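You operate a simulated robot arm through the tools that you are given. There is no shell and no other tool. Be economical: measure what you need, move in short steps, check, and stop when the job is done.

Carry out the task below with a simulated two-armed robot. There is one attempt and no reset: what you move stays moved.

## Task
Put the green square duct on the clear end of the blank table away on the middle of the fit bench. Then fetch the purple seamer and set it on top of the small teal box. Then put the purple tape roll on the clear end of the blank table away on the top of the sealing bench. Then open the cleats drawer, put the plain pink cleat on the top of the big blanks away in the inside of the cleats drawer and shut the drawer again. Then put the grey finger from the top of the near bench on the deck of the lift table. Then open the teal-handled drawer, put the small orange cup from the inside of the teal-handled drawer in the small orange bin, then shut the drawer. Keep to this order. Set down upright: green square duct, purple seamer.

Only the result counts: the job must be done as asked and must still hold three seconds after the hand-in. Knocking over, shifting, dropping, spilling or breaking anything else fails it.

## Robot
Two 7-joint arms with two-finger grippers on one trunk, on a base that drives. Base frame: it is fixed to the floor where the robot stands at the start and does not move with it; the origin is under the middle of the robot, x ahead of it, y to its left, z up; the surface under the hand at the start is at about z = 840. Lengths are in mm, angles in degrees, forces in N, time in s.
The left shoulder is at the start at [68, 216, 1157], the right one opposite. With the tool pointing down near the work surface each hand reaches from about 300 to 820 mm from the robot's upright axis, wherever it stands, measured 20 degrees to its own side. Places, roughly: cleats drawer [5700, -1200, 600]; deck of the lift table [3000, -5100, 600]; green square duct (8x16x9 cm) [500, -100, 900]; grey finger (5x7x13 cm) [-700, -1900, 900]; inside of the cleats drawer [5700, -1300, 600]; middle of the fit bench [0, -5100, 900]; plain pink cleat (15x5x3 cm) [700, -700, 900]; purple seamer [750, 0, 750]; purple tape roll (9x8x5 cm) [500, 200, 900]; small orange bin (17x15x8 cm) [1500, 2100, 1000]; small orange cup (8x8x7 cm) [200, 2000, 800]; small teal box (8x10x7 cm) [900, -700, 900]; teal-handled drawer [0, 1900, 800]; top of the sealing bench [-6600, -3600, 900]. Payload 3.18 kg a hand.
Tool frame (each hand has its own): the origin (TCP) lies between the finger pads and is the grasp point; the fingertips stand 30 mm ahead of it; z points along the fingers, y is the line along which they close. Largest opening 144 mm; the body of the gripper starts 103 mm behind the TCP.
Orientation is told as [roll, pitch, yaw] about the base's x, y, z axes, in that order, counted from this pose: with the fingers straight down and closing along the base's y, the tool's x points along the base's -x, its y along +y and its z along -z.

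## Interface
- The arms move only by the tool arm_command. It takes "left_rows", "right_rows" or both (then of equal length, played together; a hand with none holds still); each is a list of rows, each an object (a shift or turn left out is 0, a gripper value left out holds the last) with "delta_pos": the shift along the tool's x, y, z in cm, a list of three; "turn": the turn, a rotation vector about the tool's x, y, z in rad, a list of three; "grip": the opening, from 0 (shut) to 1 (fully open). In form: [{"delta_pos": [dx, dy, dz], "turn": [wx, wy, wz], "grip": grip}, ...]. A call has 1 to 8 rows; each row shifts and turns the commanded pose from where the row before left it, along the tool's axes as they then stand. Each row takes 0.2 s and may step no farther than 50 mm and 8.6 degrees from the row before; otherwise, or with a gripper value out of range, the whole call is refused. Where a pose cannot be reached the arm comes as near as it can. A force on the tool above 40 N (or 10 N above the force at the start of the call, whichever is more), or a blocked arm, ends the call early, and 0.2 s more pass. Each finger halts on what it meets, pressing with about 21 N; the grip force reading is that of the motor and also rises with nothing between the fingers. The clock runs only during rows and for 0.2 s after the last one: add rows that do not move to give the fingers time. The reply holds the time, the measured pose of the TCP, the force on the tool along the base axes, the opening and the grip force, in the units named above and with some noise, with the torque about the TCP (base axes, N m) and any sound that the robot's microphone picked up.
- Cameras (640 x 400 px; columns grow to the right, rows downward): "scene" is now at [159.9, -22.2, 1346]; the picture's right is [-0.16, -0.99, 0.00], its down [-0.56, 0.09, -0.82] and it looks along [0.81, -0.14, -0.57] (base axes); focal length 254 px, centre (320, 200). "left" rides on the left gripper at [76, -16, -143] in its tool frame; the picture's right is [0.21, 0.98, 0.00], its down [-0.84, 0.18, -0.51] and it looks along [-0.50, 0.11, 0.86] (tool axes); focal length 218 px, centre (320, 200). "right" rides on the right gripper at [76, 16, -143] in its tool frame; the picture's right is [-0.21, 0.98, 0.00], its down [-0.84, -0.18, -0.51] and it looks along [-0.50, -0.11, 0.86] (tool axes); focal length 218 px, centre (320, 200). There is no depth. A picture from a camera that has moved, and an enlarged one, comes with that camera's place and axes in the base frame and with its lens. The place of the scene camera against the robot may be out by one fixed shift of up to 12 mm in any direction.
- capture(camera): a new picture of that camera. No time passes.
- slide_trunk(by): slides the trunk up (or, below 0, down) by that many mm; the arms and the scene camera ride with it, the base frame stays. It gives what a move gives, with no picture.
- roll_base(legs): drives the robot by 1 to 6 legs, each [ahead, left, turn to the left] in mm, mm and degrees, along the robot's own axes; the way and the turn of a leg run together, so that a leg with both is an arc; at most 1500 mm and 180 degrees a leg. The arms and the cameras ride along, it lands a little off, and it stops where it bumps. It gives what a move gives.
- head_to(pan, tilt): turns the head with the scene camera to pan (to the left, within 80 degrees either way) and tilt (down, from -29 to 69), counted from straight ahead of the robot. It gives what a move gives.
- zoom(camera, box): a new picture of the part [left, top, right, bottom] of that camera's present view, enlarged. No time passes.
- hand_in(): hands the job in; it is judged then, once.

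Go step by step. Nothing tells you exact positions but the pictures and the camera data: compare them with the known pose of the tool, close in by small moves and look again before you grip or let go. The budget is 483 turns and 230 pictures, counting those below and the enlarged ones. Unless the task says otherwise, let go and move clear before handing in.

The tools are called after "Emit:" as name(argument=value, ...) on one line, values as JSON. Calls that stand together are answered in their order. arm_command: Moves the arms, as the interface text tells. Its arguments: {"type":"object","properties":{"left_rows":{"type":"array","items":{"type":"object","properties":{"delta_pos":{"type":"array","items":{"type":"number"}},"turn":{"type":"array","items":{"type":"number"}},"grip":{"type":"number"}}}},"right_rows":{"type":"array","items":{"type":"object","properties":{"delta_pos":{"type":"array","items":{"type":"number"}},"turn":{"type":"array","items":{"type":"number"}},"grip":{"type":"number"}}}}},"required":[]} The other tools are called the same way: slide_trunk (by) slides the trunk up or down; roll_base (legs) drives the base; head_to (pan, tilt) turns the head that bears the scene camera; capture (camera) takes a picture; zoom (camera, box) takes an enlarged picture of a part of a camera's view; hand_in () hands the job in.

At the start:

```text
time_s: 0.0
left_tool_pos: [494.5, 27.2, 1131.3]
left_ee_rot: [0.1, 0.0, 0.0]
left_contact_force: [-0.6, -0.7, -0.9]
left_ft_torque: [-0.02, -0.03, -0.01]
left_width: 143.7
left_grasp_force: 0.0
right_tool_pos: [414.0, -382.6, 1111.1]
right_ee_rot: [0.0, -0.1, 0.0]
right_contact_force: [0.1, -0.6, 0.1]
right_ft_torque: [-0.02, -0.01, 0.04]
right_width: 144.0
right_grasp_force: 0.1
trunk travel left (down, up): [-239.0, 130.0]
robot x, y, heading: [-2.3, -2.1, 0.3]
head pan, tilt: [-9.5, 34.9]
```

scene: 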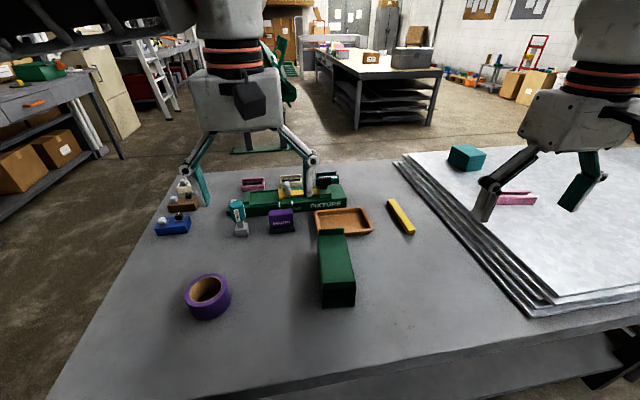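
right: 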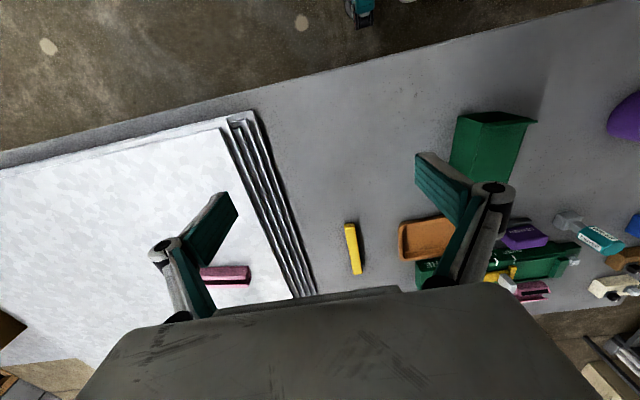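
left: 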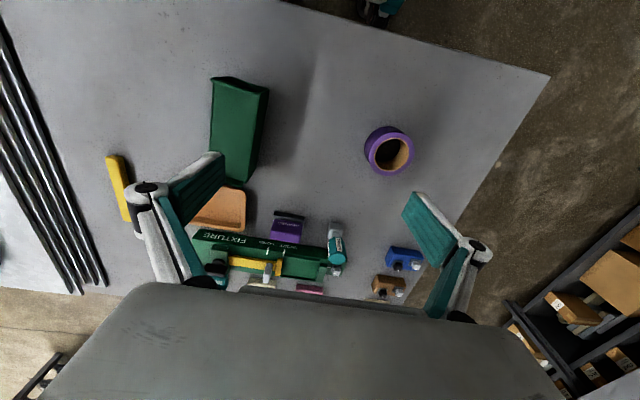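

I see the blank table with the green duct, tape roll, purple item by the green fixture, teal box and pink cleat on the blanks. I'll take closer looks first.

Emit:
zoom(camera="scene", box=[140, 150, 420, 325])

Emit:
zoom(camera="scene", box=[200, 0, 640, 275])

Emit:
zoom(camera="left", box=[180, 60, 440, 300])

```text
2.29 times, centred on (280, 238) of scene
camera zoom: at [159.9, -22.2, 1346.0], right [-0.16, -0.99, 0.0], down [-0.56, 0.09, -0.82], along [0.81, -0.14, -0.57], focal length 581 px, centre (411, 114)
```

zoom: 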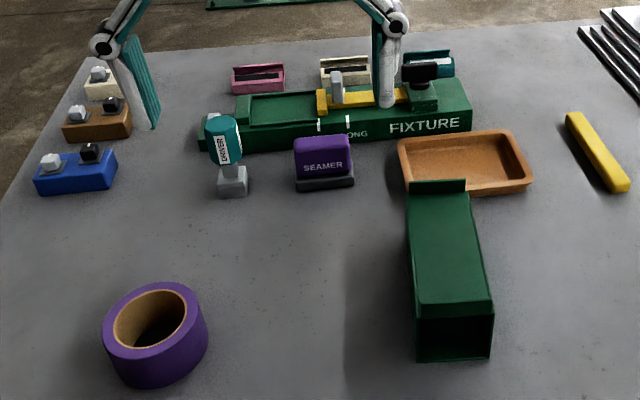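

```text
1.45 times, centred on (420, 138) of scene
camera zoom: at [159.9, -22.2, 1346.0], right [-0.16, -0.99, 0.0], down [-0.56, 0.09, -0.82], along [0.81, -0.14, -0.57], focal length 370 px, centre (174, 291)
```

zoom: 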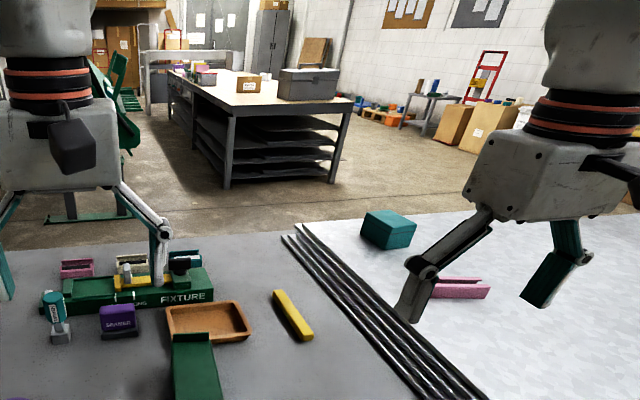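

```text
1.67 times, centred on (310, 180) of left
camera zoom: at [417.9, 10.7, 1274.7], right [-0.21, 0.98, 0.0], down [0.84, 0.18, 0.51], along [0.5, 0.11, -0.86], focal length 364 px, centre (337, 233)
```

zoom: 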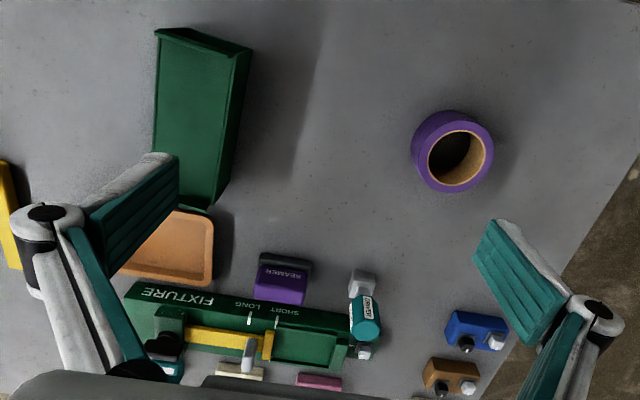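

The duct lies along x near (540,-95); the left hand is the closest. I'll bring it above the duct and look again.

Emit:
arm_command(left_rows=[{"delta_pos": [-1, -4, 1]}, {"delta_pos": [-1, -4, 1]}, {"delta_pos": [-1, -4, 1]}])

Emit:
capture(camera="left")

Emit:
zoom(camera="scene", box=[260, 200, 420, 320])

```text
time_s: 0.8
left_tool_pos: [525.2, -94.4, 1100.6]
left_ee_rot: [0.1, 0.0, 0.0]
left_contact_force: [-0.6, -0.9, 0.3]
left_ft_torque: [0.04, 0.0, 0.02]
left_width: 143.9
left_grasp_force: 0.1
right_tool_pos: [415.1, -383.5, 1110.0]
right_ee_rot: [0.1, 0.0, -0.2]
right_contact_force: [0.1, -0.6, -0.6]
right_ft_torque: [0.03, -0.03, -0.02]
right_width: 144.1
right_grasp_force: 0.1
trunk travel left (down, up): [-239.0, 130.0]
robot x, y, heading: [0.8, 1.2, 0.1]
head pan, tilt: [-9.5, 34.9]
```

```text
223 pictures are left
camera left: at [448.8, -112.0, 1243.7], right [-0.21, 0.98, 0.0], down [0.84, 0.18, 0.51], along [0.5, 0.11, -0.86], focal length 218 px, centre (320, 200)
```

left: 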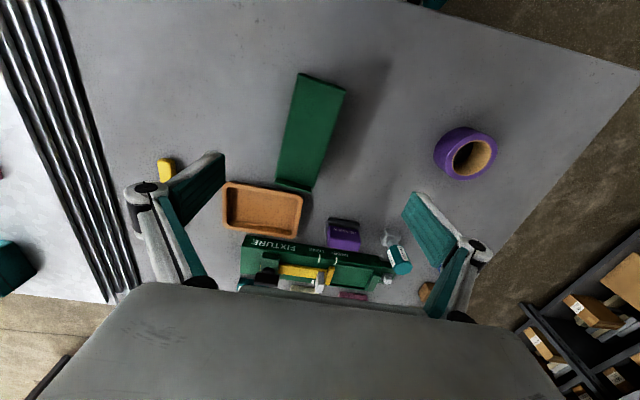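

```text
3.33 times, centred on (340, 260) of scene
camera zoom: at [160.1, -24.2, 1345.9], right [-0.17, -0.99, 0.0], down [-0.57, 0.1, -0.82], along [0.81, -0.13, -0.57], focal length 848 px, centre (253, 0)
```

zoom: 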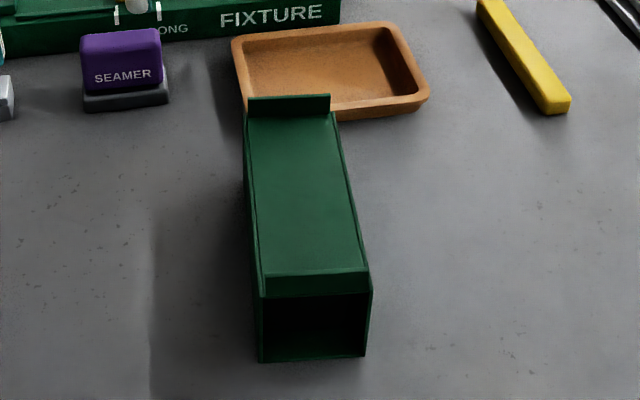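

Duct centre is about (540,-111), turned about -8°, body ~67 wide. I'll descend part way and align the yaw.

Emit:
arm_command(left_rows=[{"delta_pos": [-0.75, -0.85, 4.5]}, {"delta_pos": [-0.75, -0.85, 4.5], "turn": [0, 0, 0.14]}, {"delta_pos": [0, 0, 1]}])

Emit:
capture(camera="left")

Emit:
zoom(camera="scene", box=[240, 180, 440, 320])

```text
time_s: 1.6
left_tool_pos: [541.5, -110.3, 1004.2]
left_ee_rot: [-0.4, -0.1, -7.9]
left_contact_force: [0.0, -0.1, -0.5]
left_ft_torque: [0.0, -0.01, -0.03]
left_width: 144.0
left_grasp_force: 0.0
right_tool_pos: [414.6, -384.0, 1111.1]
right_ee_rot: [0.0, -0.1, -0.1]
right_contact_force: [0.8, -0.6, 0.3]
right_ft_torque: [0.02, 0.01, -0.02]
right_width: 143.9
right_grasp_force: 0.1
trunk travel left (down, up): [-239.0, 130.0]
robot x, y, heading: [-1.2, 3.0, 0.1]
head pan, tilt: [-9.5, 34.9]
```

```text
221 pictures are left
camera left: at [463.1, -115.0, 1147.2], right [-0.07, 1.0, -0.01], down [0.86, 0.07, 0.51], along [0.51, 0.03, -0.86], focal length 218 px, centre (320, 200)
```

left: 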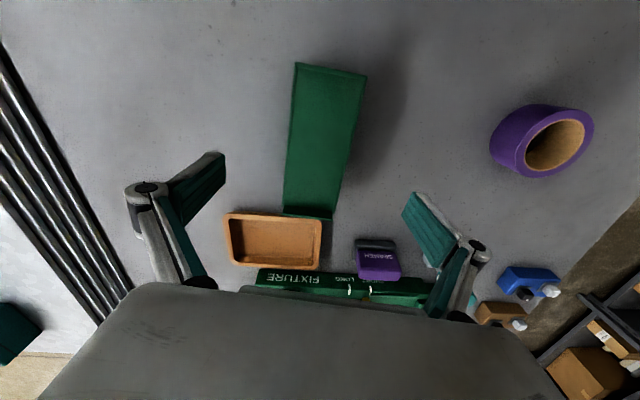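

```text
2.86 times, centred on (340, 250) of scene
camera zoom: at [159.9, -22.6, 1346.1], right [-0.16, -0.99, 0.0], down [-0.56, 0.09, -0.82], along [0.81, -0.14, -0.57], focal length 727 px, centre (263, 57)
```

zoom: 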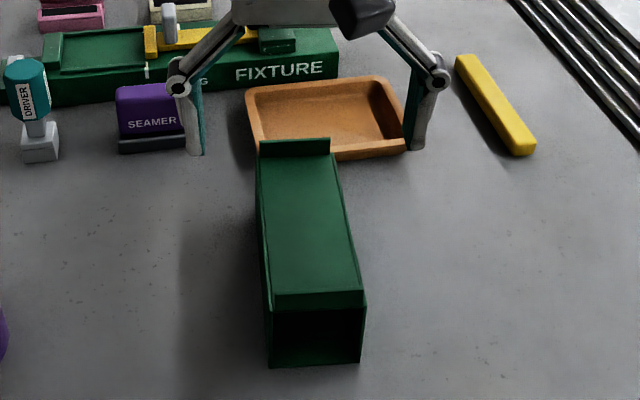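

Well aligned (duct centre ≈(543,-113), yaw ≈ -5°). Descend and grip.

Emit:
arm_command(left_rows=[{"delta_pos": [0, -0.3, 4], "turn": [0, 0, -0.05]}, {"delta_pos": [0, 0, 4]}, {"delta_pos": [0, 0, 4.2]}, {"grip": 0.3}, {"grip": 0.3}, {"grip": 0.3}])

Emit:
capture(camera="left")

```text
time_s: 3.0
left_tool_pos: [537.5, -115.4, 878.9]
left_ee_rot: [0.0, 0.0, -5.1]
left_contact_force: [-0.5, 0.5, -0.2]
left_ft_torque: [-0.06, 0.04, 0.01]
left_width: 70.0
left_grasp_force: 20.8
right_tool_pos: [414.9, -383.0, 1110.3]
right_ee_rot: [0.0, -0.1, 0.0]
right_contact_force: [0.3, -0.6, -0.9]
right_ft_torque: [0.01, 0.02, 0.03]
right_width: 144.0
right_grasp_force: 0.1
trunk travel left (down, up): [-239.0, 130.0]
robot x, y, heading: [-3.8, -2.1, 0.0]
head pan, tilt: [-9.5, 34.9]
```

```text
219 pictures are left
camera left: at [461.2, -123.5, 1021.5], right [-0.12, 0.99, 0.0], down [0.86, 0.1, 0.51], along [0.5, 0.06, -0.86], focal length 218 px, centre (320, 200)
```

left: 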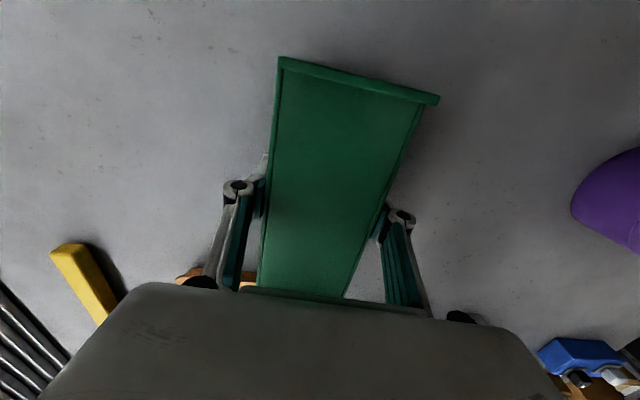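

Gripped at 70 mm. Lift it.

Emit:
arm_command(left_rows=[{"delta_pos": [0, 0, -3]}, {"delta_pos": [0, 0, -4]}, {"delta_pos": [0, 0, -4]}, {"delta_pos": [0, 0, -4]}, {"delta_pos": [0, 0, -4]}])

Emit:
capture(camera="scene")

```text
time_s: 4.0
left_tool_pos: [519.2, -97.2, 938.7]
left_ee_rot: [0.5, 10.1, -3.7]
left_contact_force: [0.1, 0.5, -2.4]
left_ft_torque: [-0.03, -0.01, 0.02]
left_width: 69.6
left_grasp_force: 21.2
right_tool_pos: [414.3, -382.9, 1109.5]
right_ee_rot: [0.0, 0.0, -0.2]
right_contact_force: [0.3, -0.2, 0.9]
right_ft_torque: [-0.02, 0.01, 0.0]
right_width: 143.9
right_grasp_force: 0.1
trunk travel left (down, up): [-239.0, 130.0]
robot x, y, heading: [1.0, -0.6, 0.0]
head pan, tilt: [-9.5, 34.9]
stopped in row 5 (left hand): the arm was blocked; the commanded pose is now the measured one
```

```text
218 pictures are left
camera scene: at [160.4, -21.9, 1345.9], right [-0.16, -0.99, 0.0], down [-0.57, 0.09, -0.82], along [0.81, -0.14, -0.57], focal length 254 px, centre (320, 200)
```

scene: 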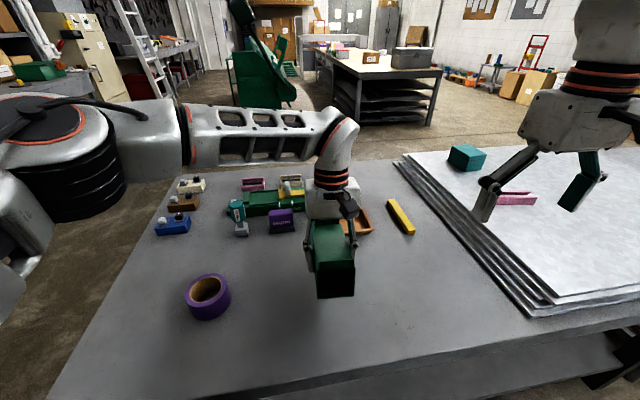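

The arm hit its own limit on the way up; I'll raise with the trunk instead.

Emit:
slide_trunk(by=120)

Emit:
capture(camera="scene")

```text
time_s: 5.5
left_tool_pos: [518.1, -101.6, 1059.9]
left_ee_rot: [0.4, 10.0, -4.0]
left_contact_force: [-0.5, 0.4, -2.6]
left_ft_torque: [0.01, 0.03, 0.03]
left_width: 69.5
left_grasp_force: 20.7
right_tool_pos: [408.1, -385.4, 1244.5]
right_ee_rot: [0.0, -2.3, -0.7]
right_contact_force: [0.7, -0.9, -0.7]
right_ft_torque: [0.03, 0.02, 0.0]
right_width: 143.8
right_grasp_force: 0.1
trunk travel left (down, up): [-359.0, 10.0]
robot x, y, heading: [1.2, -0.4, -0.2]
head pan, tilt: [-9.5, 34.9]
```

```text
217 pictures are left
camera scene: at [132.7, -22.5, 1467.6], right [-0.17, -0.99, 0.0], down [-0.57, 0.09, -0.82], along [0.81, -0.14, -0.57], focal length 254 px, centre (320, 200)
```

scene: 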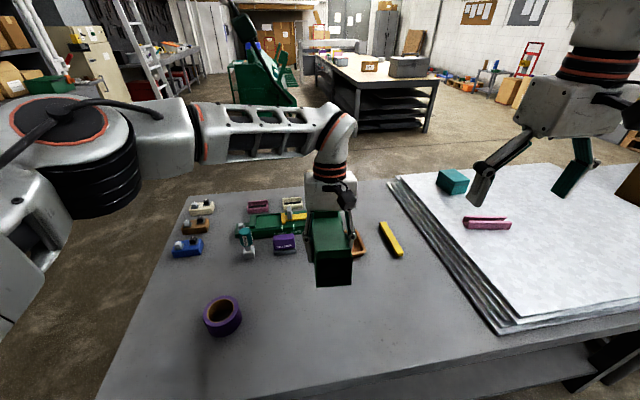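

The duct is clear. I'll level the hand and bring it to a roomier pose for carrying.

Emit:
arm_command(left_rows=[{"delta_pos": [0, 3, 0], "turn": [0, -0.085, 0]}, {"delta_pos": [0, 3, -1], "turn": [0, -0.085, 0]}, {"delta_pos": [0.5, 3, -2]}])

```text
time_s: 6.3
left_tool_pos: [519.3, -9.5, 1091.5]
left_ee_rot: [0.3, 0.2, -4.2]
left_contact_force: [0.1, -0.4, -2.5]
left_ft_torque: [-0.04, 0.05, -0.02]
left_width: 69.5
left_grasp_force: 21.0
right_tool_pos: [407.8, -382.9, 1245.0]
right_ee_rot: [0.0, -2.5, -0.8]
right_contact_force: [-0.5, 0.9, -0.5]
right_ft_torque: [-0.01, -0.01, 0.01]
right_width: 144.0
right_grasp_force: 0.1
trunk travel left (down, up): [-359.0, 10.0]
robot x, y, heading: [-1.3, -1.3, -0.0]
head pan, tilt: [-9.5, 34.9]
```

Now look around to the right and behind before driving towards the fit bench at (0,-5100).

Emit:
head_to(pan=-75, tilt=20)

Emit:
capture(camera="scene")

Emit:
head_to(pan=75, tilt=20)

Emit:
capture(camera="scene")

```text
time_s: 7.7
left_tool_pos: [520.6, -10.8, 1091.4]
left_ee_rot: [0.5, 0.3, -4.1]
left_contact_force: [0.3, 0.2, -2.8]
left_ft_torque: [-0.02, -0.02, 0.04]
left_width: 69.6
left_grasp_force: 20.4
right_tool_pos: [408.2, -384.8, 1245.4]
right_ee_rot: [0.1, -2.5, -0.7]
right_contact_force: [0.0, 0.4, 0.9]
right_ft_torque: [0.01, 0.0, 0.0]
right_width: 144.0
right_grasp_force: 0.1
trunk travel left (down, up): [-359.0, 10.0]
robot x, y, heading: [0.6, 4.5, -0.0]
head pan, tilt: [-75.0, 20.0]
```

```text
216 pictures are left
camera scene: at [69.7, -97.6, 1491.5], right [-0.97, -0.26, 0.0], down [-0.09, 0.33, -0.94], along [0.24, -0.91, -0.34], focal length 254 px, centre (320, 200)
```

scene: 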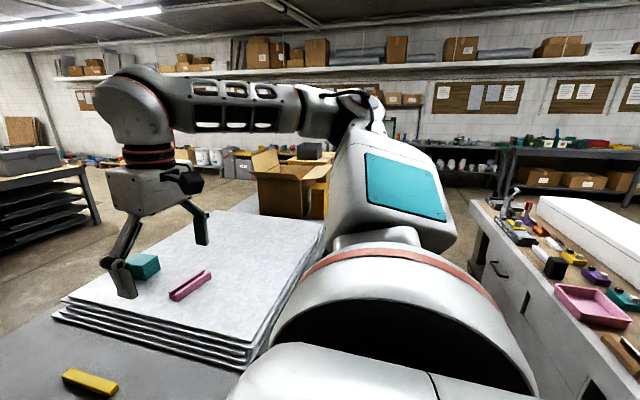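

```text
time_s: 10.1
left_tool_pos: [520.8, -11.5, 1090.6]
left_ee_rot: [0.5, 0.3, -4.0]
left_contact_force: [0.7, -0.1, -2.0]
left_ft_torque: [0.05, 0.01, -0.02]
left_width: 69.3
left_grasp_force: 20.8
right_tool_pos: [408.2, -384.5, 1244.5]
right_ee_rot: [0.1, -2.4, -0.8]
right_contact_force: [-0.5, 0.3, 0.4]
right_ft_torque: [-0.01, -0.02, 0.05]
right_width: 144.0
right_grasp_force: 0.1
trunk travel left (down, up): [-359.0, 10.0]
robot x, y, heading: [-3.2, 1.9, 0.0]
head pan, tilt: [75.0, 20.0]
```

```text
215 pictures are left
camera scene: at [69.8, 82.2, 1491.5], right [0.97, -0.26, 0.0], down [-0.09, -0.33, -0.94], along [0.24, 0.91, -0.34], focal length 254 px, centre (320, 200)
```

scene: 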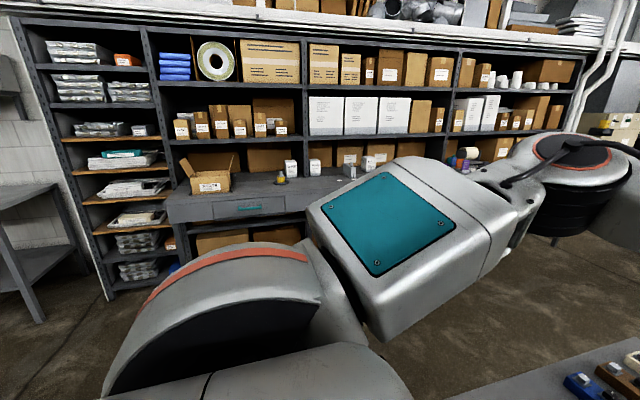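

The near bench's front runs at about x=-580 and the table edge at x≈356, so there's a corridor around x≈-110. I'll back off, turn right 90° and look down the aisle.

Emit:
roll_base(legs=[[-110, 0, 0], [0, 0, -90]])

Emit:
head_to(pan=0, tilt=25)

Emit:
capture(camera="scene")

```text
time_s: 15.1
left_tool_pos: [-117.4, -520.2, 1091.1]
left_ee_rot: [0.5, 0.3, -93.8]
left_contact_force: [0.1, 0.4, -2.0]
left_ft_torque: [0.0, 0.02, 0.0]
left_width: 69.6
left_grasp_force: 21.0
right_tool_pos: [-491.2, -410.4, 1244.8]
right_ee_rot: [0.1, -2.4, -90.4]
right_contact_force: [0.6, -0.4, -1.1]
right_ft_torque: [0.02, 0.0, -0.01]
right_width: 143.8
right_grasp_force: 0.1
trunk travel left (down, up): [-359.0, 10.0]
robot x, y, heading: [-106.4, 2.7, -89.7]
head pan, tilt: [75.0, 20.0]
```

```text
time_s: 16.5
left_tool_pos: [-118.0, -520.5, 1090.6]
left_ee_rot: [0.5, 0.2, -93.8]
left_contact_force: [-0.2, -0.2, -2.5]
left_ft_torque: [0.03, -0.02, -0.03]
left_width: 69.6
left_grasp_force: 21.0
right_tool_pos: [-491.9, -410.0, 1244.4]
right_ee_rot: [0.1, -2.4, -90.4]
right_contact_force: [-0.6, 0.2, 0.3]
right_ft_torque: [-0.02, 0.0, -0.02]
right_width: 143.9
right_grasp_force: 0.0
trunk travel left (down, up): [-359.0, 10.0]
robot x, y, heading: [-110.7, -3.4, -89.8]
head pan, tilt: [0.0, 25.0]
```

```text
214 pictures are left
camera scene: at [-102.8, -140.2, 1483.4], right [-1.0, -0.01, 0.0], down [0.0, 0.42, -0.91], along [0.01, -0.91, -0.42], focal length 254 px, centre (320, 200)
```

scene: 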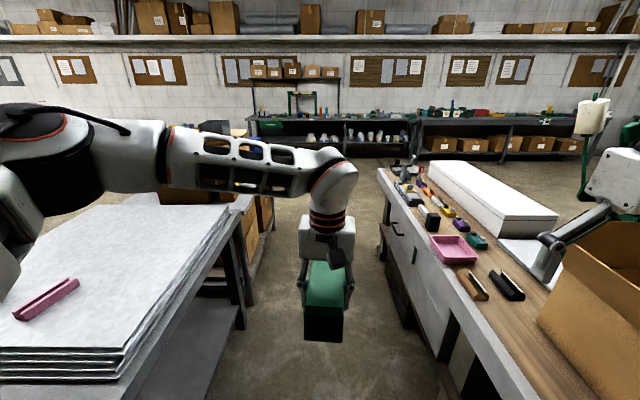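

The aisle ahead is clear; a carton sits on the near bench to the right. I check my right elbow against it.

Emit:
head_to(pan=-60, tilt=25)

Emit:
capture(camera="scene")

Emit:
capture(camera="right")

```text
time_s: 17.8
left_tool_pos: [-117.7, -521.2, 1090.7]
left_ee_rot: [0.4, 0.3, -93.9]
left_contact_force: [-0.4, 0.9, -1.4]
left_ft_torque: [0.01, 0.01, 0.02]
left_width: 70.0
left_grasp_force: 21.5
right_tool_pos: [-490.9, -411.3, 1245.1]
right_ee_rot: [0.1, -2.4, -90.4]
right_contact_force: [-0.1, -0.3, 0.9]
right_ft_torque: [0.01, 0.03, 0.01]
right_width: 143.7
right_grasp_force: 0.0
trunk travel left (down, up): [-359.0, 10.0]
robot x, y, heading: [-110.8, 1.5, -89.9]
head pan, tilt: [-60.0, 25.0]
```

```text
213 pictures are left
camera scene: at [-182.8, -94.6, 1483.4], right [-0.5, 0.86, 0.0], down [0.36, 0.21, -0.91], along [-0.78, -0.46, -0.42], focal length 254 px, centre (320, 200)
```

scene: 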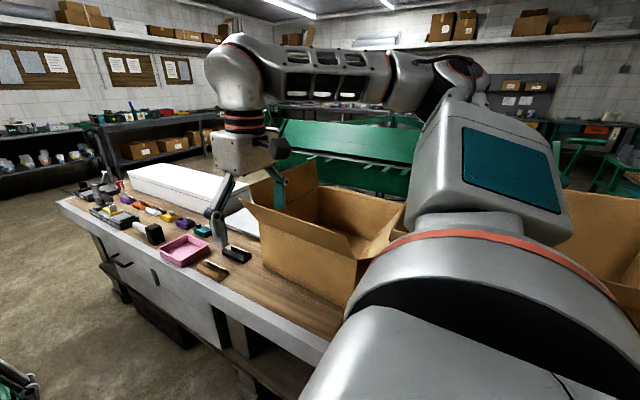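

```text
212 pictures are left
camera right: at [-475.3, -328.2, 1383.5], right [0.98, -0.22, 0.01], down [-0.19, -0.82, 0.54], along [-0.11, -0.53, -0.84], focal length 218 px, centre (320, 200)
```

right: 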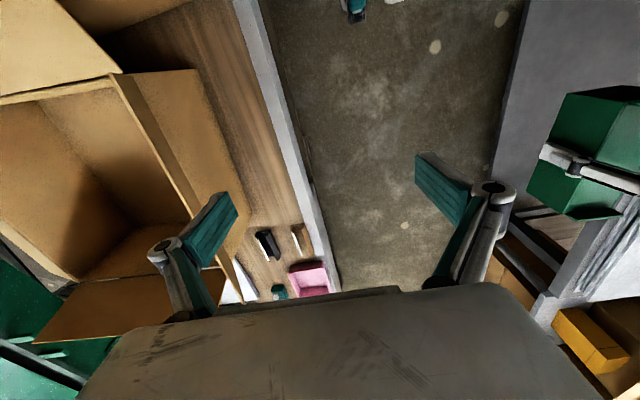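

The carton flap is near my right hand, so I shift left first, then drive down the aisle.

Emit:
roll_base(legs=[[0, 110, 0]])

Emit:
roll_base(legs=[[1300, 0, 0], [1300, 0, 0], [800, 0, 0]])

Emit:
head_to(pan=0, tilt=25)

Emit:
capture(camera="scene")

```text
time_s: 19.5
left_tool_pos: [-5.9, -520.3, 1090.6]
left_ee_rot: [0.4, 0.4, -93.8]
left_contact_force: [0.2, -0.4, -1.7]
left_ft_torque: [-0.06, 0.04, -0.03]
left_width: 69.3
left_grasp_force: 20.5
right_tool_pos: [-381.1, -408.7, 1244.5]
right_ee_rot: [0.1, -2.3, -90.3]
right_contact_force: [-0.1, 0.3, -0.3]
right_ft_torque: [-0.01, -0.02, -0.01]
right_width: 144.1
right_grasp_force: 0.0
trunk travel left (down, up): [-359.0, 10.0]
robot x, y, heading: [3.7, -2.0, -89.9]
head pan, tilt: [-60.0, 25.0]
```

```text
time_s: 36.0
left_tool_pos: [-17.7, -3922.0, 1090.5]
left_ee_rot: [0.5, 0.3, -94.1]
left_contact_force: [0.6, -0.7, -2.0]
left_ft_torque: [0.03, -0.01, 0.01]
left_width: 69.5
left_grasp_force: 20.9
right_tool_pos: [-389.8, -3809.3, 1245.6]
right_ee_rot: [0.1, -2.4, -90.7]
right_contact_force: [0.1, 0.2, -0.6]
right_ft_torque: [0.02, 0.01, 0.0]
right_width: 144.0
right_grasp_force: 0.1
trunk travel left (down, up): [-359.0, 10.0]
robot x, y, heading: [-9.0, -3401.4, -90.5]
head pan, tilt: [-60.0, 25.0]
```

```text
time_s: 37.3
left_tool_pos: [-16.6, -3921.2, 1091.1]
left_ee_rot: [0.5, 0.2, -94.1]
left_contact_force: [0.4, -1.0, -2.2]
left_ft_torque: [-0.02, 0.01, -0.01]
left_width: 69.5
left_grasp_force: 20.9
right_tool_pos: [-389.8, -3808.5, 1244.9]
right_ee_rot: [0.0, -2.4, -90.7]
right_contact_force: [-0.1, 0.5, -0.4]
right_ft_torque: [0.0, -0.01, -0.03]
right_width: 144.3
right_grasp_force: 0.1
trunk travel left (down, up): [-359.0, 10.0]
robot x, y, heading: [-1.9, -3402.1, -90.1]
head pan, tilt: [0.0, 25.0]
```

```text
211 pictures are left
camera scene: at [-0.4, -3541.4, 1483.4], right [-1.0, 0.0, 0.0], down [0.0, 0.42, -0.91], along [0.0, -0.91, -0.42], focal length 254 px, centre (320, 200)
```

scene: 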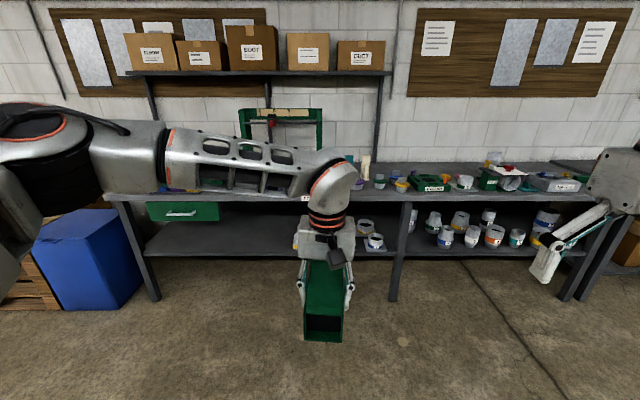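

The fit bench is ahead with its front edge near y≈-4850. I drive closer and look at its top.

Emit:
roll_base(legs=[[750, 0, 0]])

Emit:
head_to(pan=0, tilt=35)

Emit:
capture(camera="scene")

Emit:
capture(camera="right")

Emit:
capture(camera="left")

```text
time_s: 41.4
left_tool_pos: [-17.6, -4671.2, 1090.8]
left_ee_rot: [0.5, 0.4, -94.1]
left_contact_force: [-0.5, -0.3, -2.1]
left_ft_torque: [0.04, -0.01, -0.02]
left_width: 69.5
left_grasp_force: 21.4
right_tool_pos: [-391.6, -4559.4, 1244.1]
right_ee_rot: [0.1, -2.3, -90.8]
right_contact_force: [0.4, 0.2, -0.1]
right_ft_torque: [0.03, 0.0, -0.01]
right_width: 144.0
right_grasp_force: 0.1
trunk travel left (down, up): [-359.0, 10.0]
robot x, y, heading: [-9.6, -4152.1, -90.2]
head pan, tilt: [0.0, 25.0]
```

```text
time_s: 42.1
left_tool_pos: [-17.5, -4671.6, 1091.2]
left_ee_rot: [0.4, 0.4, -94.1]
left_contact_force: [-0.7, 0.3, -2.5]
left_ft_torque: [-0.02, 0.01, 0.02]
left_width: 69.6
left_grasp_force: 20.9
right_tool_pos: [-391.1, -4558.9, 1245.0]
right_ee_rot: [0.1, -2.4, -90.8]
right_contact_force: [0.5, 0.4, 0.1]
right_ft_torque: [-0.04, 0.0, -0.01]
right_width: 144.1
right_grasp_force: 0.0
trunk travel left (down, up): [-359.0, 10.0]
robot x, y, heading: [-7.6, -4151.3, -89.9]
head pan, tilt: [0.0, 35.0]
```

```text
210 pictures are left
camera scene: at [-0.9, -4286.6, 1467.7], right [-1.0, 0.0, 0.0], down [0.0, 0.57, -0.82], along [0.0, -0.82, -0.57], focal length 254 px, centre (320, 200)
```

scene: 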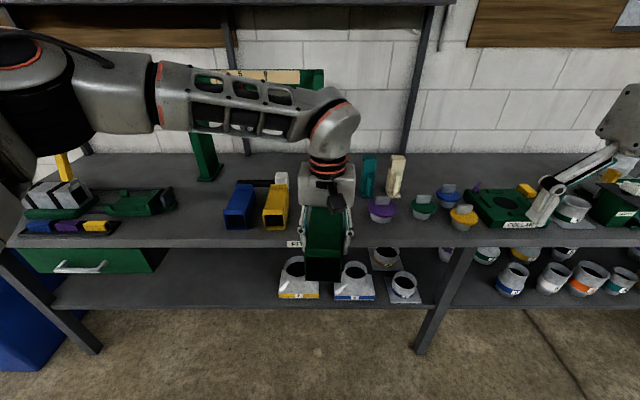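

```text
209 pictures are left
camera right: at [-374.6, -4476.2, 1383.5], right [0.98, -0.22, 0.01], down [-0.19, -0.82, 0.54], along [-0.11, -0.53, -0.84], focal length 218 px, centre (320, 200)
```

right: 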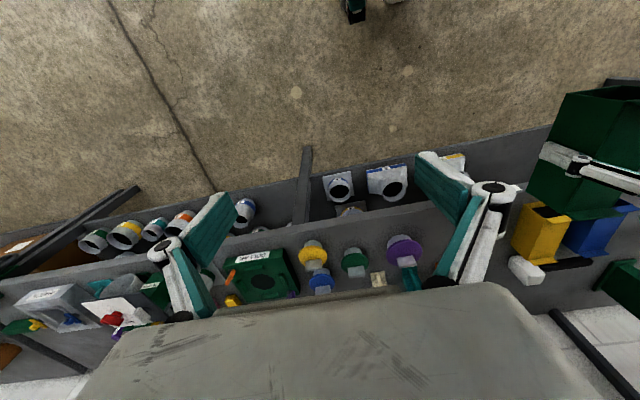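

```text
208 pictures are left
camera left: at [-29.8, -4593.9, 1234.0], right [0.99, 0.14, 0.01], down [0.11, -0.86, 0.51], along [0.08, -0.5, -0.86], focal length 218 px, centre (320, 200)
```

left: 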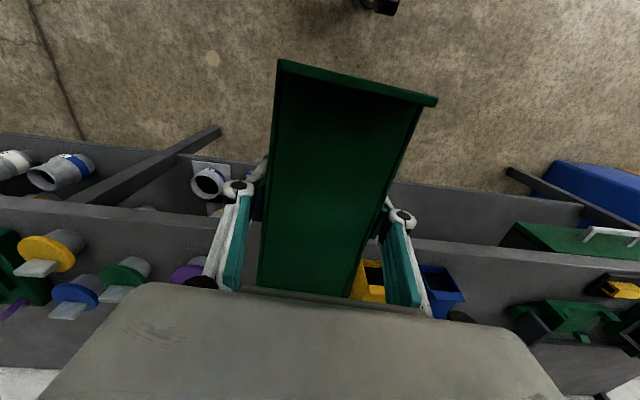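

The fit bench top shows items left (blue/yellow ducts) and right (purple cap) with something hidden behind the held duct. I shift the left hand aside to see the middle.

Emit:
arm_command(left_rows=[{"delta_pos": [0, 4.5, 0]}, {"delta_pos": [0, 4.5, 0]}, {"delta_pos": [0, 4.5, 0]}, {"delta_pos": [0, 4.5, 0]}, {"delta_pos": [0, 4.5, 0]}, {"delta_pos": [0, 4.5, 0]}])

Emit:
capture(camera="scene")

```text
time_s: 43.5
left_tool_pos: [253.6, -4690.3, 1093.8]
left_ee_rot: [0.4, 0.3, -94.3]
left_contact_force: [0.8, 0.0, -2.3]
left_ft_torque: [-0.02, 0.03, -0.03]
left_width: 69.4
left_grasp_force: 21.1
right_tool_pos: [-389.2, -4558.3, 1244.9]
right_ee_rot: [0.0, -2.4, -90.8]
right_contact_force: [0.6, 0.5, 0.5]
right_ft_torque: [0.01, 0.02, 0.0]
right_width: 143.9
right_grasp_force: 0.0
trunk travel left (down, up): [-359.0, 10.0]
robot x, y, heading: [-7.1, -4149.5, -90.0]
head pan, tilt: [0.0, 35.0]
```

```text
207 pictures are left
camera scene: at [1.0, -4286.3, 1467.7], right [-1.0, 0.0, 0.0], down [0.0, 0.57, -0.82], along [0.0, -0.82, -0.57], focal length 254 px, centre (320, 200)
```

scene: 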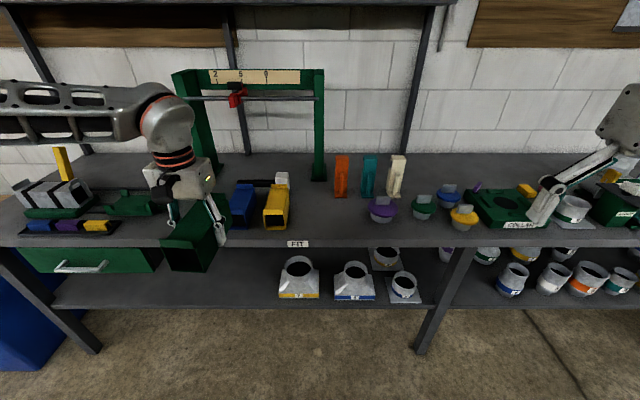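

The middle is free between the yellow duct (x≈110) and the purple cap (x≈-190). I'll place at about (-20,-5070); move the base up first.

Emit:
roll_base(legs=[[0, -85, 0], [290, 0, 0]])

Emit:
arm_command(left_rows=[{"delta_pos": [-1, -4, 0]}, {"delta_pos": [-1, -4, 0]}, {"delta_pos": [-1, -4, 0]}, {"delta_pos": [-1, -4, 0]}])

Emit:
capture(camera="scene")

```text
time_s: 46.5
left_tool_pos: [166.2, -4982.8, 1093.2]
left_ee_rot: [0.5, 0.4, -94.4]
left_contact_force: [0.5, 0.0, -1.8]
left_ft_torque: [0.03, -0.01, -0.03]
left_width: 69.4
left_grasp_force: 21.0
right_tool_pos: [-475.9, -4849.3, 1246.4]
right_ee_rot: [0.1, -2.2, -90.8]
right_contact_force: [-0.2, 0.0, 0.6]
right_ft_torque: [0.04, -0.03, 0.0]
right_width: 144.1
right_grasp_force: 0.1
trunk travel left (down, up): [-359.0, 10.0]
robot x, y, heading: [-90.5, -4441.7, -90.1]
head pan, tilt: [0.0, 35.0]
```

```text
time_s: 47.5
left_tool_pos: [-0.5, -5009.7, 1091.9]
left_ee_rot: [0.7, 0.2, -94.3]
left_contact_force: [-0.4, 0.6, -2.1]
left_ft_torque: [0.02, -0.06, 0.01]
left_width: 69.4
left_grasp_force: 20.7
right_tool_pos: [-477.8, -4848.2, 1244.2]
right_ee_rot: [0.2, -2.2, -90.9]
right_contact_force: [-0.3, -0.7, 0.3]
right_ft_torque: [0.05, -0.01, 0.03]
right_width: 144.0
right_grasp_force: 0.1
trunk travel left (down, up): [-359.0, 10.0]
robot x, y, heading: [-89.2, -4439.6, -90.3]
head pan, tilt: [0.0, 35.0]
```

```text
206 pictures are left
camera scene: at [-87.8, -4577.5, 1467.6], right [-1.0, 0.0, 0.0], down [0.0, 0.57, -0.82], along [0.0, -0.82, -0.57], focal length 254 px, centre (320, 200)
```

scene: 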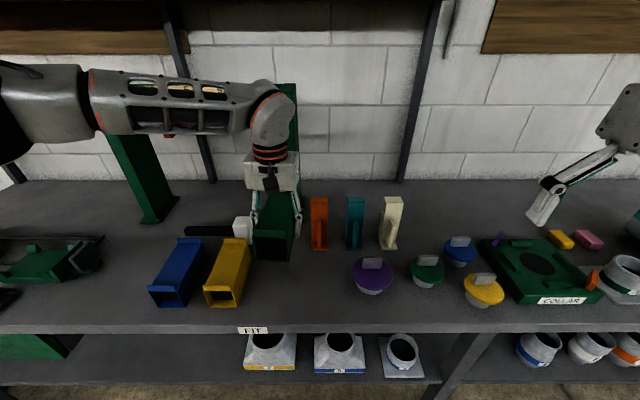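

Bench z≈845, free spot confirmed. Shift to (-15,-5060) then lower by trunk.

Emit:
arm_command(left_rows=[{"delta_pos": [-2.6, -0.6, 0]}, {"delta_pos": [-2.6, -0.6, 0]}])

Emit:
slide_trunk(by=-150)

Emit:
capture(camera="scene")

Emit:
capture(camera="left")

```text
time_s: 48.1
left_tool_pos: [-14.3, -5061.7, 1091.4]
left_ee_rot: [0.5, 0.3, -94.3]
left_contact_force: [0.0, -0.1, -1.7]
left_ft_torque: [0.02, 0.04, 0.03]
left_width: 69.5
left_grasp_force: 21.0
right_tool_pos: [-476.6, -4847.1, 1244.9]
right_ee_rot: [0.0, -2.5, -90.8]
right_contact_force: [0.4, -0.3, -0.2]
right_ft_torque: [0.03, 0.01, -0.01]
right_width: 143.9
right_grasp_force: 0.1
trunk travel left (down, up): [-359.0, 10.0]
robot x, y, heading: [-88.7, -4440.6, -90.0]
head pan, tilt: [0.0, 35.0]
```

```text
time_s: 49.9
left_tool_pos: [-11.9, -5060.5, 943.3]
left_ee_rot: [0.5, 0.0, -94.2]
left_contact_force: [0.4, 0.7, -2.6]
left_ft_torque: [0.0, 0.0, -0.02]
left_width: 69.2
left_grasp_force: 21.2
right_tool_pos: [-475.4, -4847.5, 1096.1]
right_ee_rot: [0.1, -2.5, -90.7]
right_contact_force: [0.4, -0.1, -0.3]
right_ft_torque: [-0.02, 0.01, 0.01]
right_width: 144.1
right_grasp_force: 0.0
trunk travel left (down, up): [-209.0, 160.0]
robot x, y, heading: [-92.3, -4443.5, -90.3]
head pan, tilt: [0.0, 35.0]
```

```text
205 pictures are left
camera scene: at [-85.8, -4624.1, 1315.1], right [-1.0, 0.0, 0.0], down [0.0, 0.57, -0.82], along [0.0, -0.82, -0.57], focal length 254 px, centre (320, 200)
```

scene: 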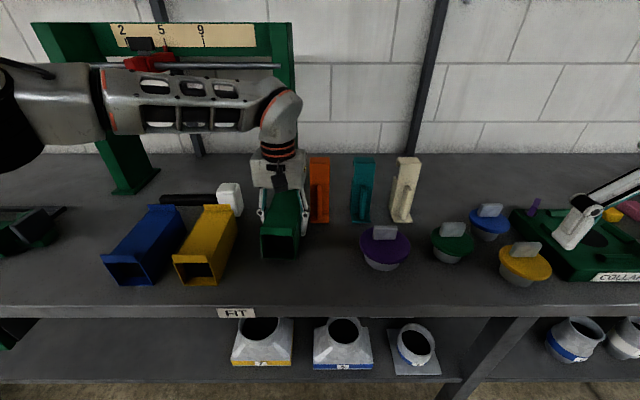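

```text
204 pictures are left
camera left: at [-24.2, -4983.4, 1086.3], right [0.99, 0.14, 0.01], down [0.11, -0.85, 0.51], along [0.08, -0.5, -0.86], focal length 218 px, centre (320, 200)
```

left: 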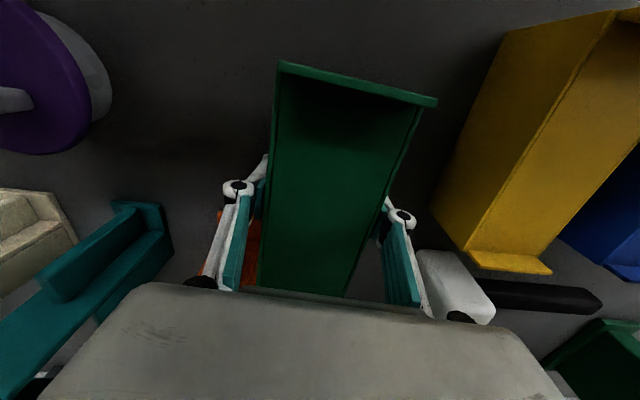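

Clearances look fine. Lower another 50 mm, then feel for contact.

Emit:
slide_trunk(by=-45)

Emit:
arm_command(left_rows=[{"delta_pos": [0, 0, 0.5]}, {"delta_pos": [0, 0, 0.4]}, {"delta_pos": [0, 0, 0.3]}])

Emit:
capture(camera="scene")

```text
time_s: 50.5
left_tool_pos: [-12.0, -5062.0, 910.1]
left_ee_rot: [0.1, 0.7, -94.1]
left_contact_force: [2.1, 1.4, 7.1]
left_ft_torque: [0.3, 0.27, 0.0]
left_width: 69.6
left_grasp_force: 21.4
right_tool_pos: [-476.3, -4850.0, 1057.2]
right_ee_rot: [0.0, -1.5, -90.8]
right_contact_force: [0.2, -0.4, 0.3]
right_ft_torque: [-0.02, 0.01, -0.01]
right_width: 144.2
right_grasp_force: 0.0
trunk travel left (down, up): [-178.0, 191.0]
robot x, y, heading: [-86.7, -4437.4, -89.9]
head pan, tilt: [0.0, 35.0]
stopped: the force on the tool passed its limit at 62 N (the readings are from after the stop); the commanded pose is now the measured one
```

```text
time_s: 51.1
left_tool_pos: [-13.4, -5062.0, 909.6]
left_ee_rot: [-0.2, 0.1, -93.8]
left_contact_force: [3.4, 9.4, 25.3]
left_ft_torque: [0.18, -1.16, 0.53]
left_width: 69.7
left_grasp_force: 21.5
right_tool_pos: [-475.5, -4849.4, 1060.4]
right_ee_rot: [0.0, -1.6, -90.9]
right_contact_force: [-0.2, 0.3, 0.1]
right_ft_torque: [0.02, -0.01, 0.0]
right_width: 143.8
right_grasp_force: 0.1
trunk travel left (down, up): [-178.0, 191.0]
robot x, y, heading: [-87.0, -4441.6, -90.1]
head pan, tilt: [0.0, 35.0]
stopped in row 3 (left hand): the force on the tool passed its limit at 44 N (the readings are from after the stop); the commanded pose is now the measured one
```

```text
203 pictures are left
camera scene: at [-85.5, -4649.3, 1282.1], right [-1.0, 0.0, 0.0], down [0.0, 0.57, -0.82], along [0.0, -0.82, -0.57], focal length 254 px, centre (320, 200)
```

scene: 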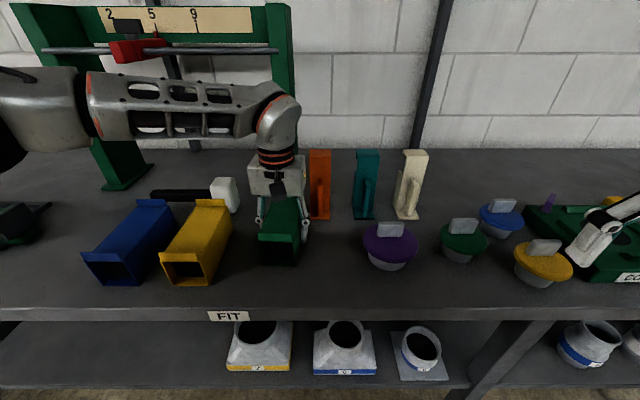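

Contact at z≈910; the duct sits on the bench. Release gently and rise.

Emit:
arm_command(left_rows=[{"delta_pos": [0, 0, -0.1], "grip": 0.55}, {"grip": 0.75}, {"grip": 0.75}])

Emit:
slide_trunk(by=60)

Emit:
slide_trunk(by=120)

Emit:
capture(camera="scene")

Emit:
capture(camera="left")

```text
time_s: 51.9
left_tool_pos: [-12.5, -5064.1, 903.0]
left_ee_rot: [-0.1, 0.5, -94.2]
left_contact_force: [0.4, 0.3, 0.6]
left_ft_torque: [0.02, 0.02, 0.0]
left_width: 108.0
left_grasp_force: 0.0
right_tool_pos: [-476.6, -4851.1, 1058.8]
right_ee_rot: [0.2, -1.4, -90.8]
right_contact_force: [0.9, 0.0, 0.2]
right_ft_torque: [0.01, 0.0, -0.01]
right_width: 144.0
right_grasp_force: 0.0
trunk travel left (down, up): [-178.0, 191.0]
robot x, y, heading: [-92.1, -4439.6, -89.8]
head pan, tilt: [0.0, 35.0]
```

```text
time_s: 52.9
left_tool_pos: [-13.1, -5064.6, 962.7]
left_ee_rot: [0.0, 0.5, -94.0]
left_contact_force: [0.3, -0.6, -0.4]
left_ft_torque: [0.01, 0.0, 0.01]
left_width: 108.2
left_grasp_force: 0.1
right_tool_pos: [-477.0, -4851.6, 1118.5]
right_ee_rot: [0.1, -1.3, -90.9]
right_contact_force: [-0.6, 0.7, -1.2]
right_ft_torque: [0.04, -0.02, 0.01]
right_width: 144.1
right_grasp_force: 0.0
trunk travel left (down, up): [-238.0, 131.0]
robot x, y, heading: [-91.0, -4440.7, -89.9]
head pan, tilt: [0.0, 35.0]
```

```text
time_s: 54.4
left_tool_pos: [-13.6, -5064.1, 1084.4]
left_ee_rot: [0.0, 0.4, -94.0]
left_contact_force: [-0.6, 0.1, -0.6]
left_ft_torque: [-0.01, -0.02, 0.0]
left_width: 108.1
left_grasp_force: 0.0
right_tool_pos: [-475.7, -4851.1, 1238.8]
right_ee_rot: [0.0, -1.5, -90.8]
right_contact_force: [-0.3, -1.0, 0.0]
right_ft_torque: [-0.04, -0.01, 0.02]
right_width: 144.1
right_grasp_force: 0.1
trunk travel left (down, up): [-358.0, 11.0]
robot x, y, heading: [-90.0, -4442.3, -90.1]
head pan, tilt: [0.0, 35.0]
```

```text
202 pictures are left
camera scene: at [-85.7, -4577.0, 1466.7], right [-1.0, 0.0, 0.0], down [0.0, 0.57, -0.82], along [0.0, -0.82, -0.57], focal length 254 px, centre (320, 200)
```

scene: 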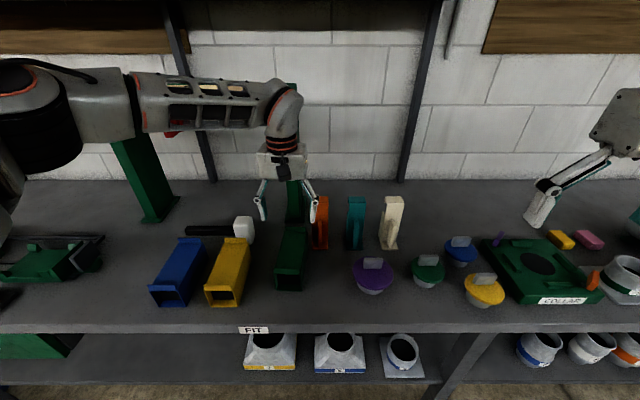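

```text
201 pictures are left
camera left: at [-23.9, -4987.9, 1228.1], right [0.99, 0.14, 0.0], down [0.12, -0.86, 0.5], along [0.07, -0.5, -0.87], focal length 218 px, centre (320, 200)
```

left: 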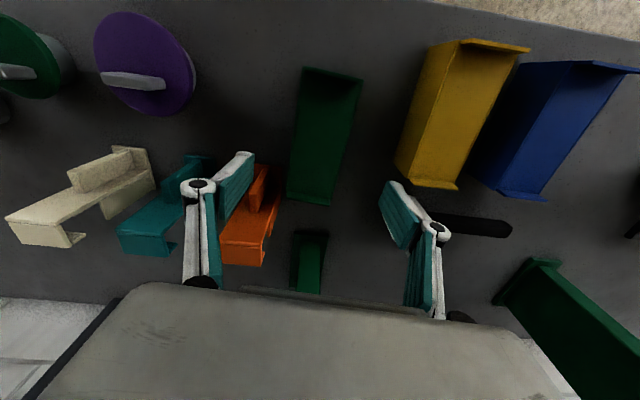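

The duct stands in place between the other samples. Now reverse back up the aisle to the blank table and turn to face it.

Emit:
roll_base(legs=[[-300, 0, 0], [0, 95, 0], [-1500, 0, 0], [-1500, 0, 0], [-1100, 0, 0]])

Emit:
roll_base(legs=[[0, 0, 90]])

Emit:
head_to(pan=0, tilt=40)

Emit:
capture(camera="scene")

Emit:
capture(camera="left")

```text
time_s: 76.9
left_tool_pos: [60.4, -656.7, 1085.7]
left_ee_rot: [0.0, 0.4, -93.4]
left_contact_force: [0.3, 0.5, -0.7]
left_ft_torque: [0.0, 0.01, -0.01]
left_width: 107.7
left_grasp_force: 0.0
right_tool_pos: [-404.9, -449.5, 1239.1]
right_ee_rot: [0.1, -1.5, -90.1]
right_contact_force: [-0.3, 0.0, -0.2]
right_ft_torque: [-0.04, 0.0, 0.01]
right_width: 144.1
right_grasp_force: 0.1
trunk travel left (down, up): [-358.0, 11.0]
robot x, y, heading: [-25.4, -33.6, -89.2]
head pan, tilt: [0.0, 35.0]
```

```text
time_s: 81.1
left_tool_pos: [596.9, 54.6, 1086.0]
left_ee_rot: [-0.1, 0.4, -3.1]
left_contact_force: [-0.3, -0.1, -0.1]
left_ft_torque: [-0.02, 0.0, -0.02]
left_width: 108.3
left_grasp_force: 0.1
right_tool_pos: [392.2, -411.7, 1238.4]
right_ee_rot: [0.0, -1.6, 0.2]
right_contact_force: [-0.8, -0.1, 0.1]
right_ft_torque: [-0.04, -0.02, 0.01]
right_width: 143.8
right_grasp_force: 0.2
trunk travel left (down, up): [-358.0, 11.0]
robot x, y, heading: [-23.3, -34.1, 0.8]
head pan, tilt: [0.0, 35.0]
```

```text
time_s: 81.8
left_tool_pos: [596.2, 55.9, 1086.0]
left_ee_rot: [0.0, 0.5, -3.1]
left_contact_force: [0.2, 0.4, 0.9]
left_ft_torque: [0.01, 0.03, 0.02]
left_width: 107.8
left_grasp_force: 0.0
right_tool_pos: [392.5, -411.4, 1238.1]
right_ee_rot: [0.0, -1.5, 0.1]
right_contact_force: [-0.3, 0.3, -0.4]
right_ft_torque: [0.02, 0.01, 0.04]
right_width: 143.8
right_grasp_force: 0.0
trunk travel left (down, up): [-358.0, 11.0]
robot x, y, heading: [-22.3, -40.8, 0.9]
head pan, tilt: [0.0, 40.0]
```

```text
200 pictures are left
camera scene: at [105.3, -40.1, 1459.3], right [0.02, -1.0, 0.0], down [-0.64, -0.01, -0.77], along [0.77, 0.01, -0.64], focal length 254 px, centre (320, 200)
```

scene: 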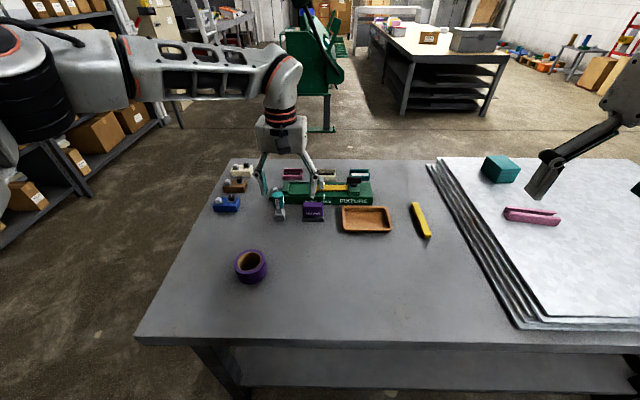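

```text
199 pictures are left
camera left: at [520.5, 42.4, 1228.5], right [-0.16, 0.99, 0.0], down [0.85, 0.14, 0.5], along [0.5, 0.08, -0.86], focal length 218 px, centre (320, 200)
```

left: 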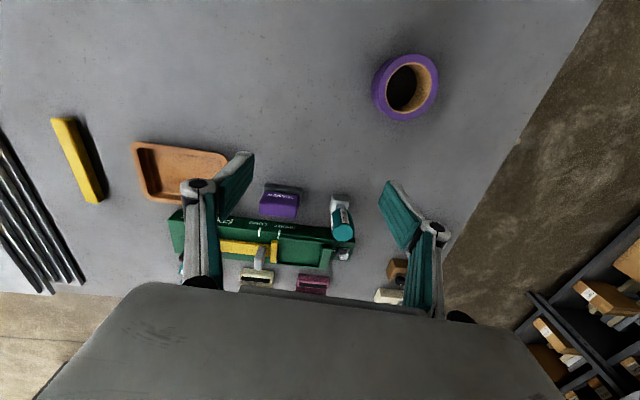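

Seamer at about (739,0). I edge the base 40 mm closer and bring the left hand over it.

Emit:
roll_base(legs=[[40, 0, 0]])

Emit:
arm_command(left_rows=[{"delta_pos": [-2.5, -2, 2.5]}, {"delta_pos": [-2.5, -2, 2.5]}, {"delta_pos": [-2.5, -2, 2.0]}])

Emit:
capture(camera="left")

Emit:
zoom(camera="scene", box=[200, 100, 440, 250])

```text
time_s: 82.7
left_tool_pos: [635.8, 55.5, 1084.6]
left_ee_rot: [-0.1, 0.5, -3.0]
left_contact_force: [-0.6, 1.1, -0.6]
left_ft_torque: [-0.05, 0.06, -0.02]
left_width: 108.2
left_grasp_force: 0.2
right_tool_pos: [433.0, -411.3, 1237.5]
right_ee_rot: [0.1, -1.3, 0.1]
right_contact_force: [0.7, 0.1, -0.1]
right_ft_torque: [-0.03, 0.1, -0.03]
right_width: 144.1
right_grasp_force: 0.0
trunk travel left (down, up): [-358.0, 11.0]
robot x, y, heading: [14.5, -34.4, 0.9]
head pan, tilt: [0.0, 40.0]
```

```text
time_s: 83.5
left_tool_pos: [688.6, 7.7, 1030.7]
left_ee_rot: [-0.1, 0.4, -3.1]
left_contact_force: [-0.2, 0.4, 0.8]
left_ft_torque: [-0.01, -0.03, -0.03]
left_width: 107.7
left_grasp_force: 0.1
left hand out of reach, approached as far as the arm can: row 3
right_tool_pos: [430.3, -411.0, 1240.2]
right_ee_rot: [0.1, -1.7, 0.2]
right_contact_force: [0.3, -0.5, -0.2]
right_ft_torque: [-0.04, -0.02, 0.01]
right_width: 143.8
right_grasp_force: 0.1
trunk travel left (down, up): [-358.0, 11.0]
robot x, y, heading: [12.9, -30.1, 1.1]
head pan, tilt: [0.0, 40.0]
```

```text
198 pictures are left
camera left: at [612.2, -4.4, 1173.8], right [-0.16, 0.99, 0.0], down [0.85, 0.14, 0.5], along [0.5, 0.08, -0.86], focal length 218 px, centre (320, 200)
```

left: 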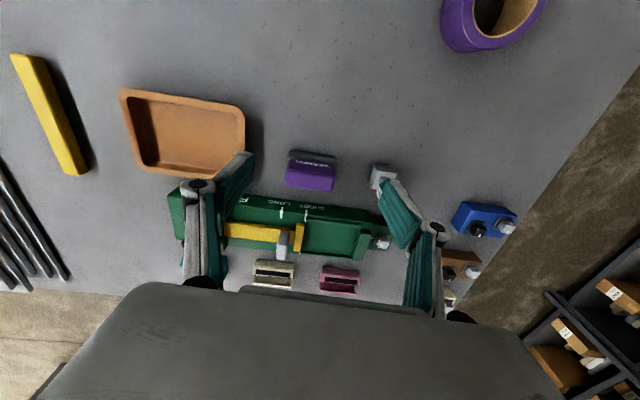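

```text
2.67 times, centred on (320, 175) of scene
camera zoom: at [143.6, -38.5, 1459.4], right [0.02, -1.0, 0.0], down [-0.64, -0.01, -0.77], along [0.77, 0.01, -0.64], focal length 678 px, centre (320, 267)
```

zoom: 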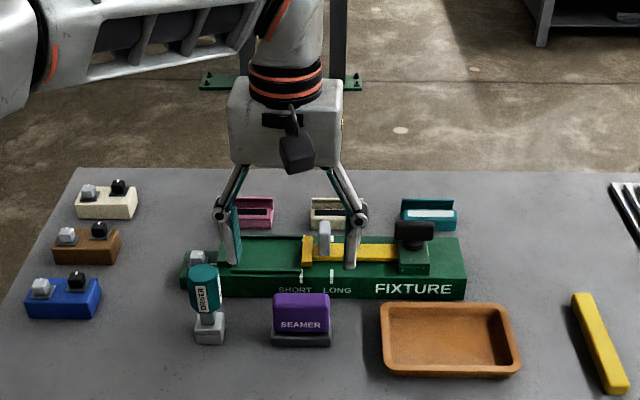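

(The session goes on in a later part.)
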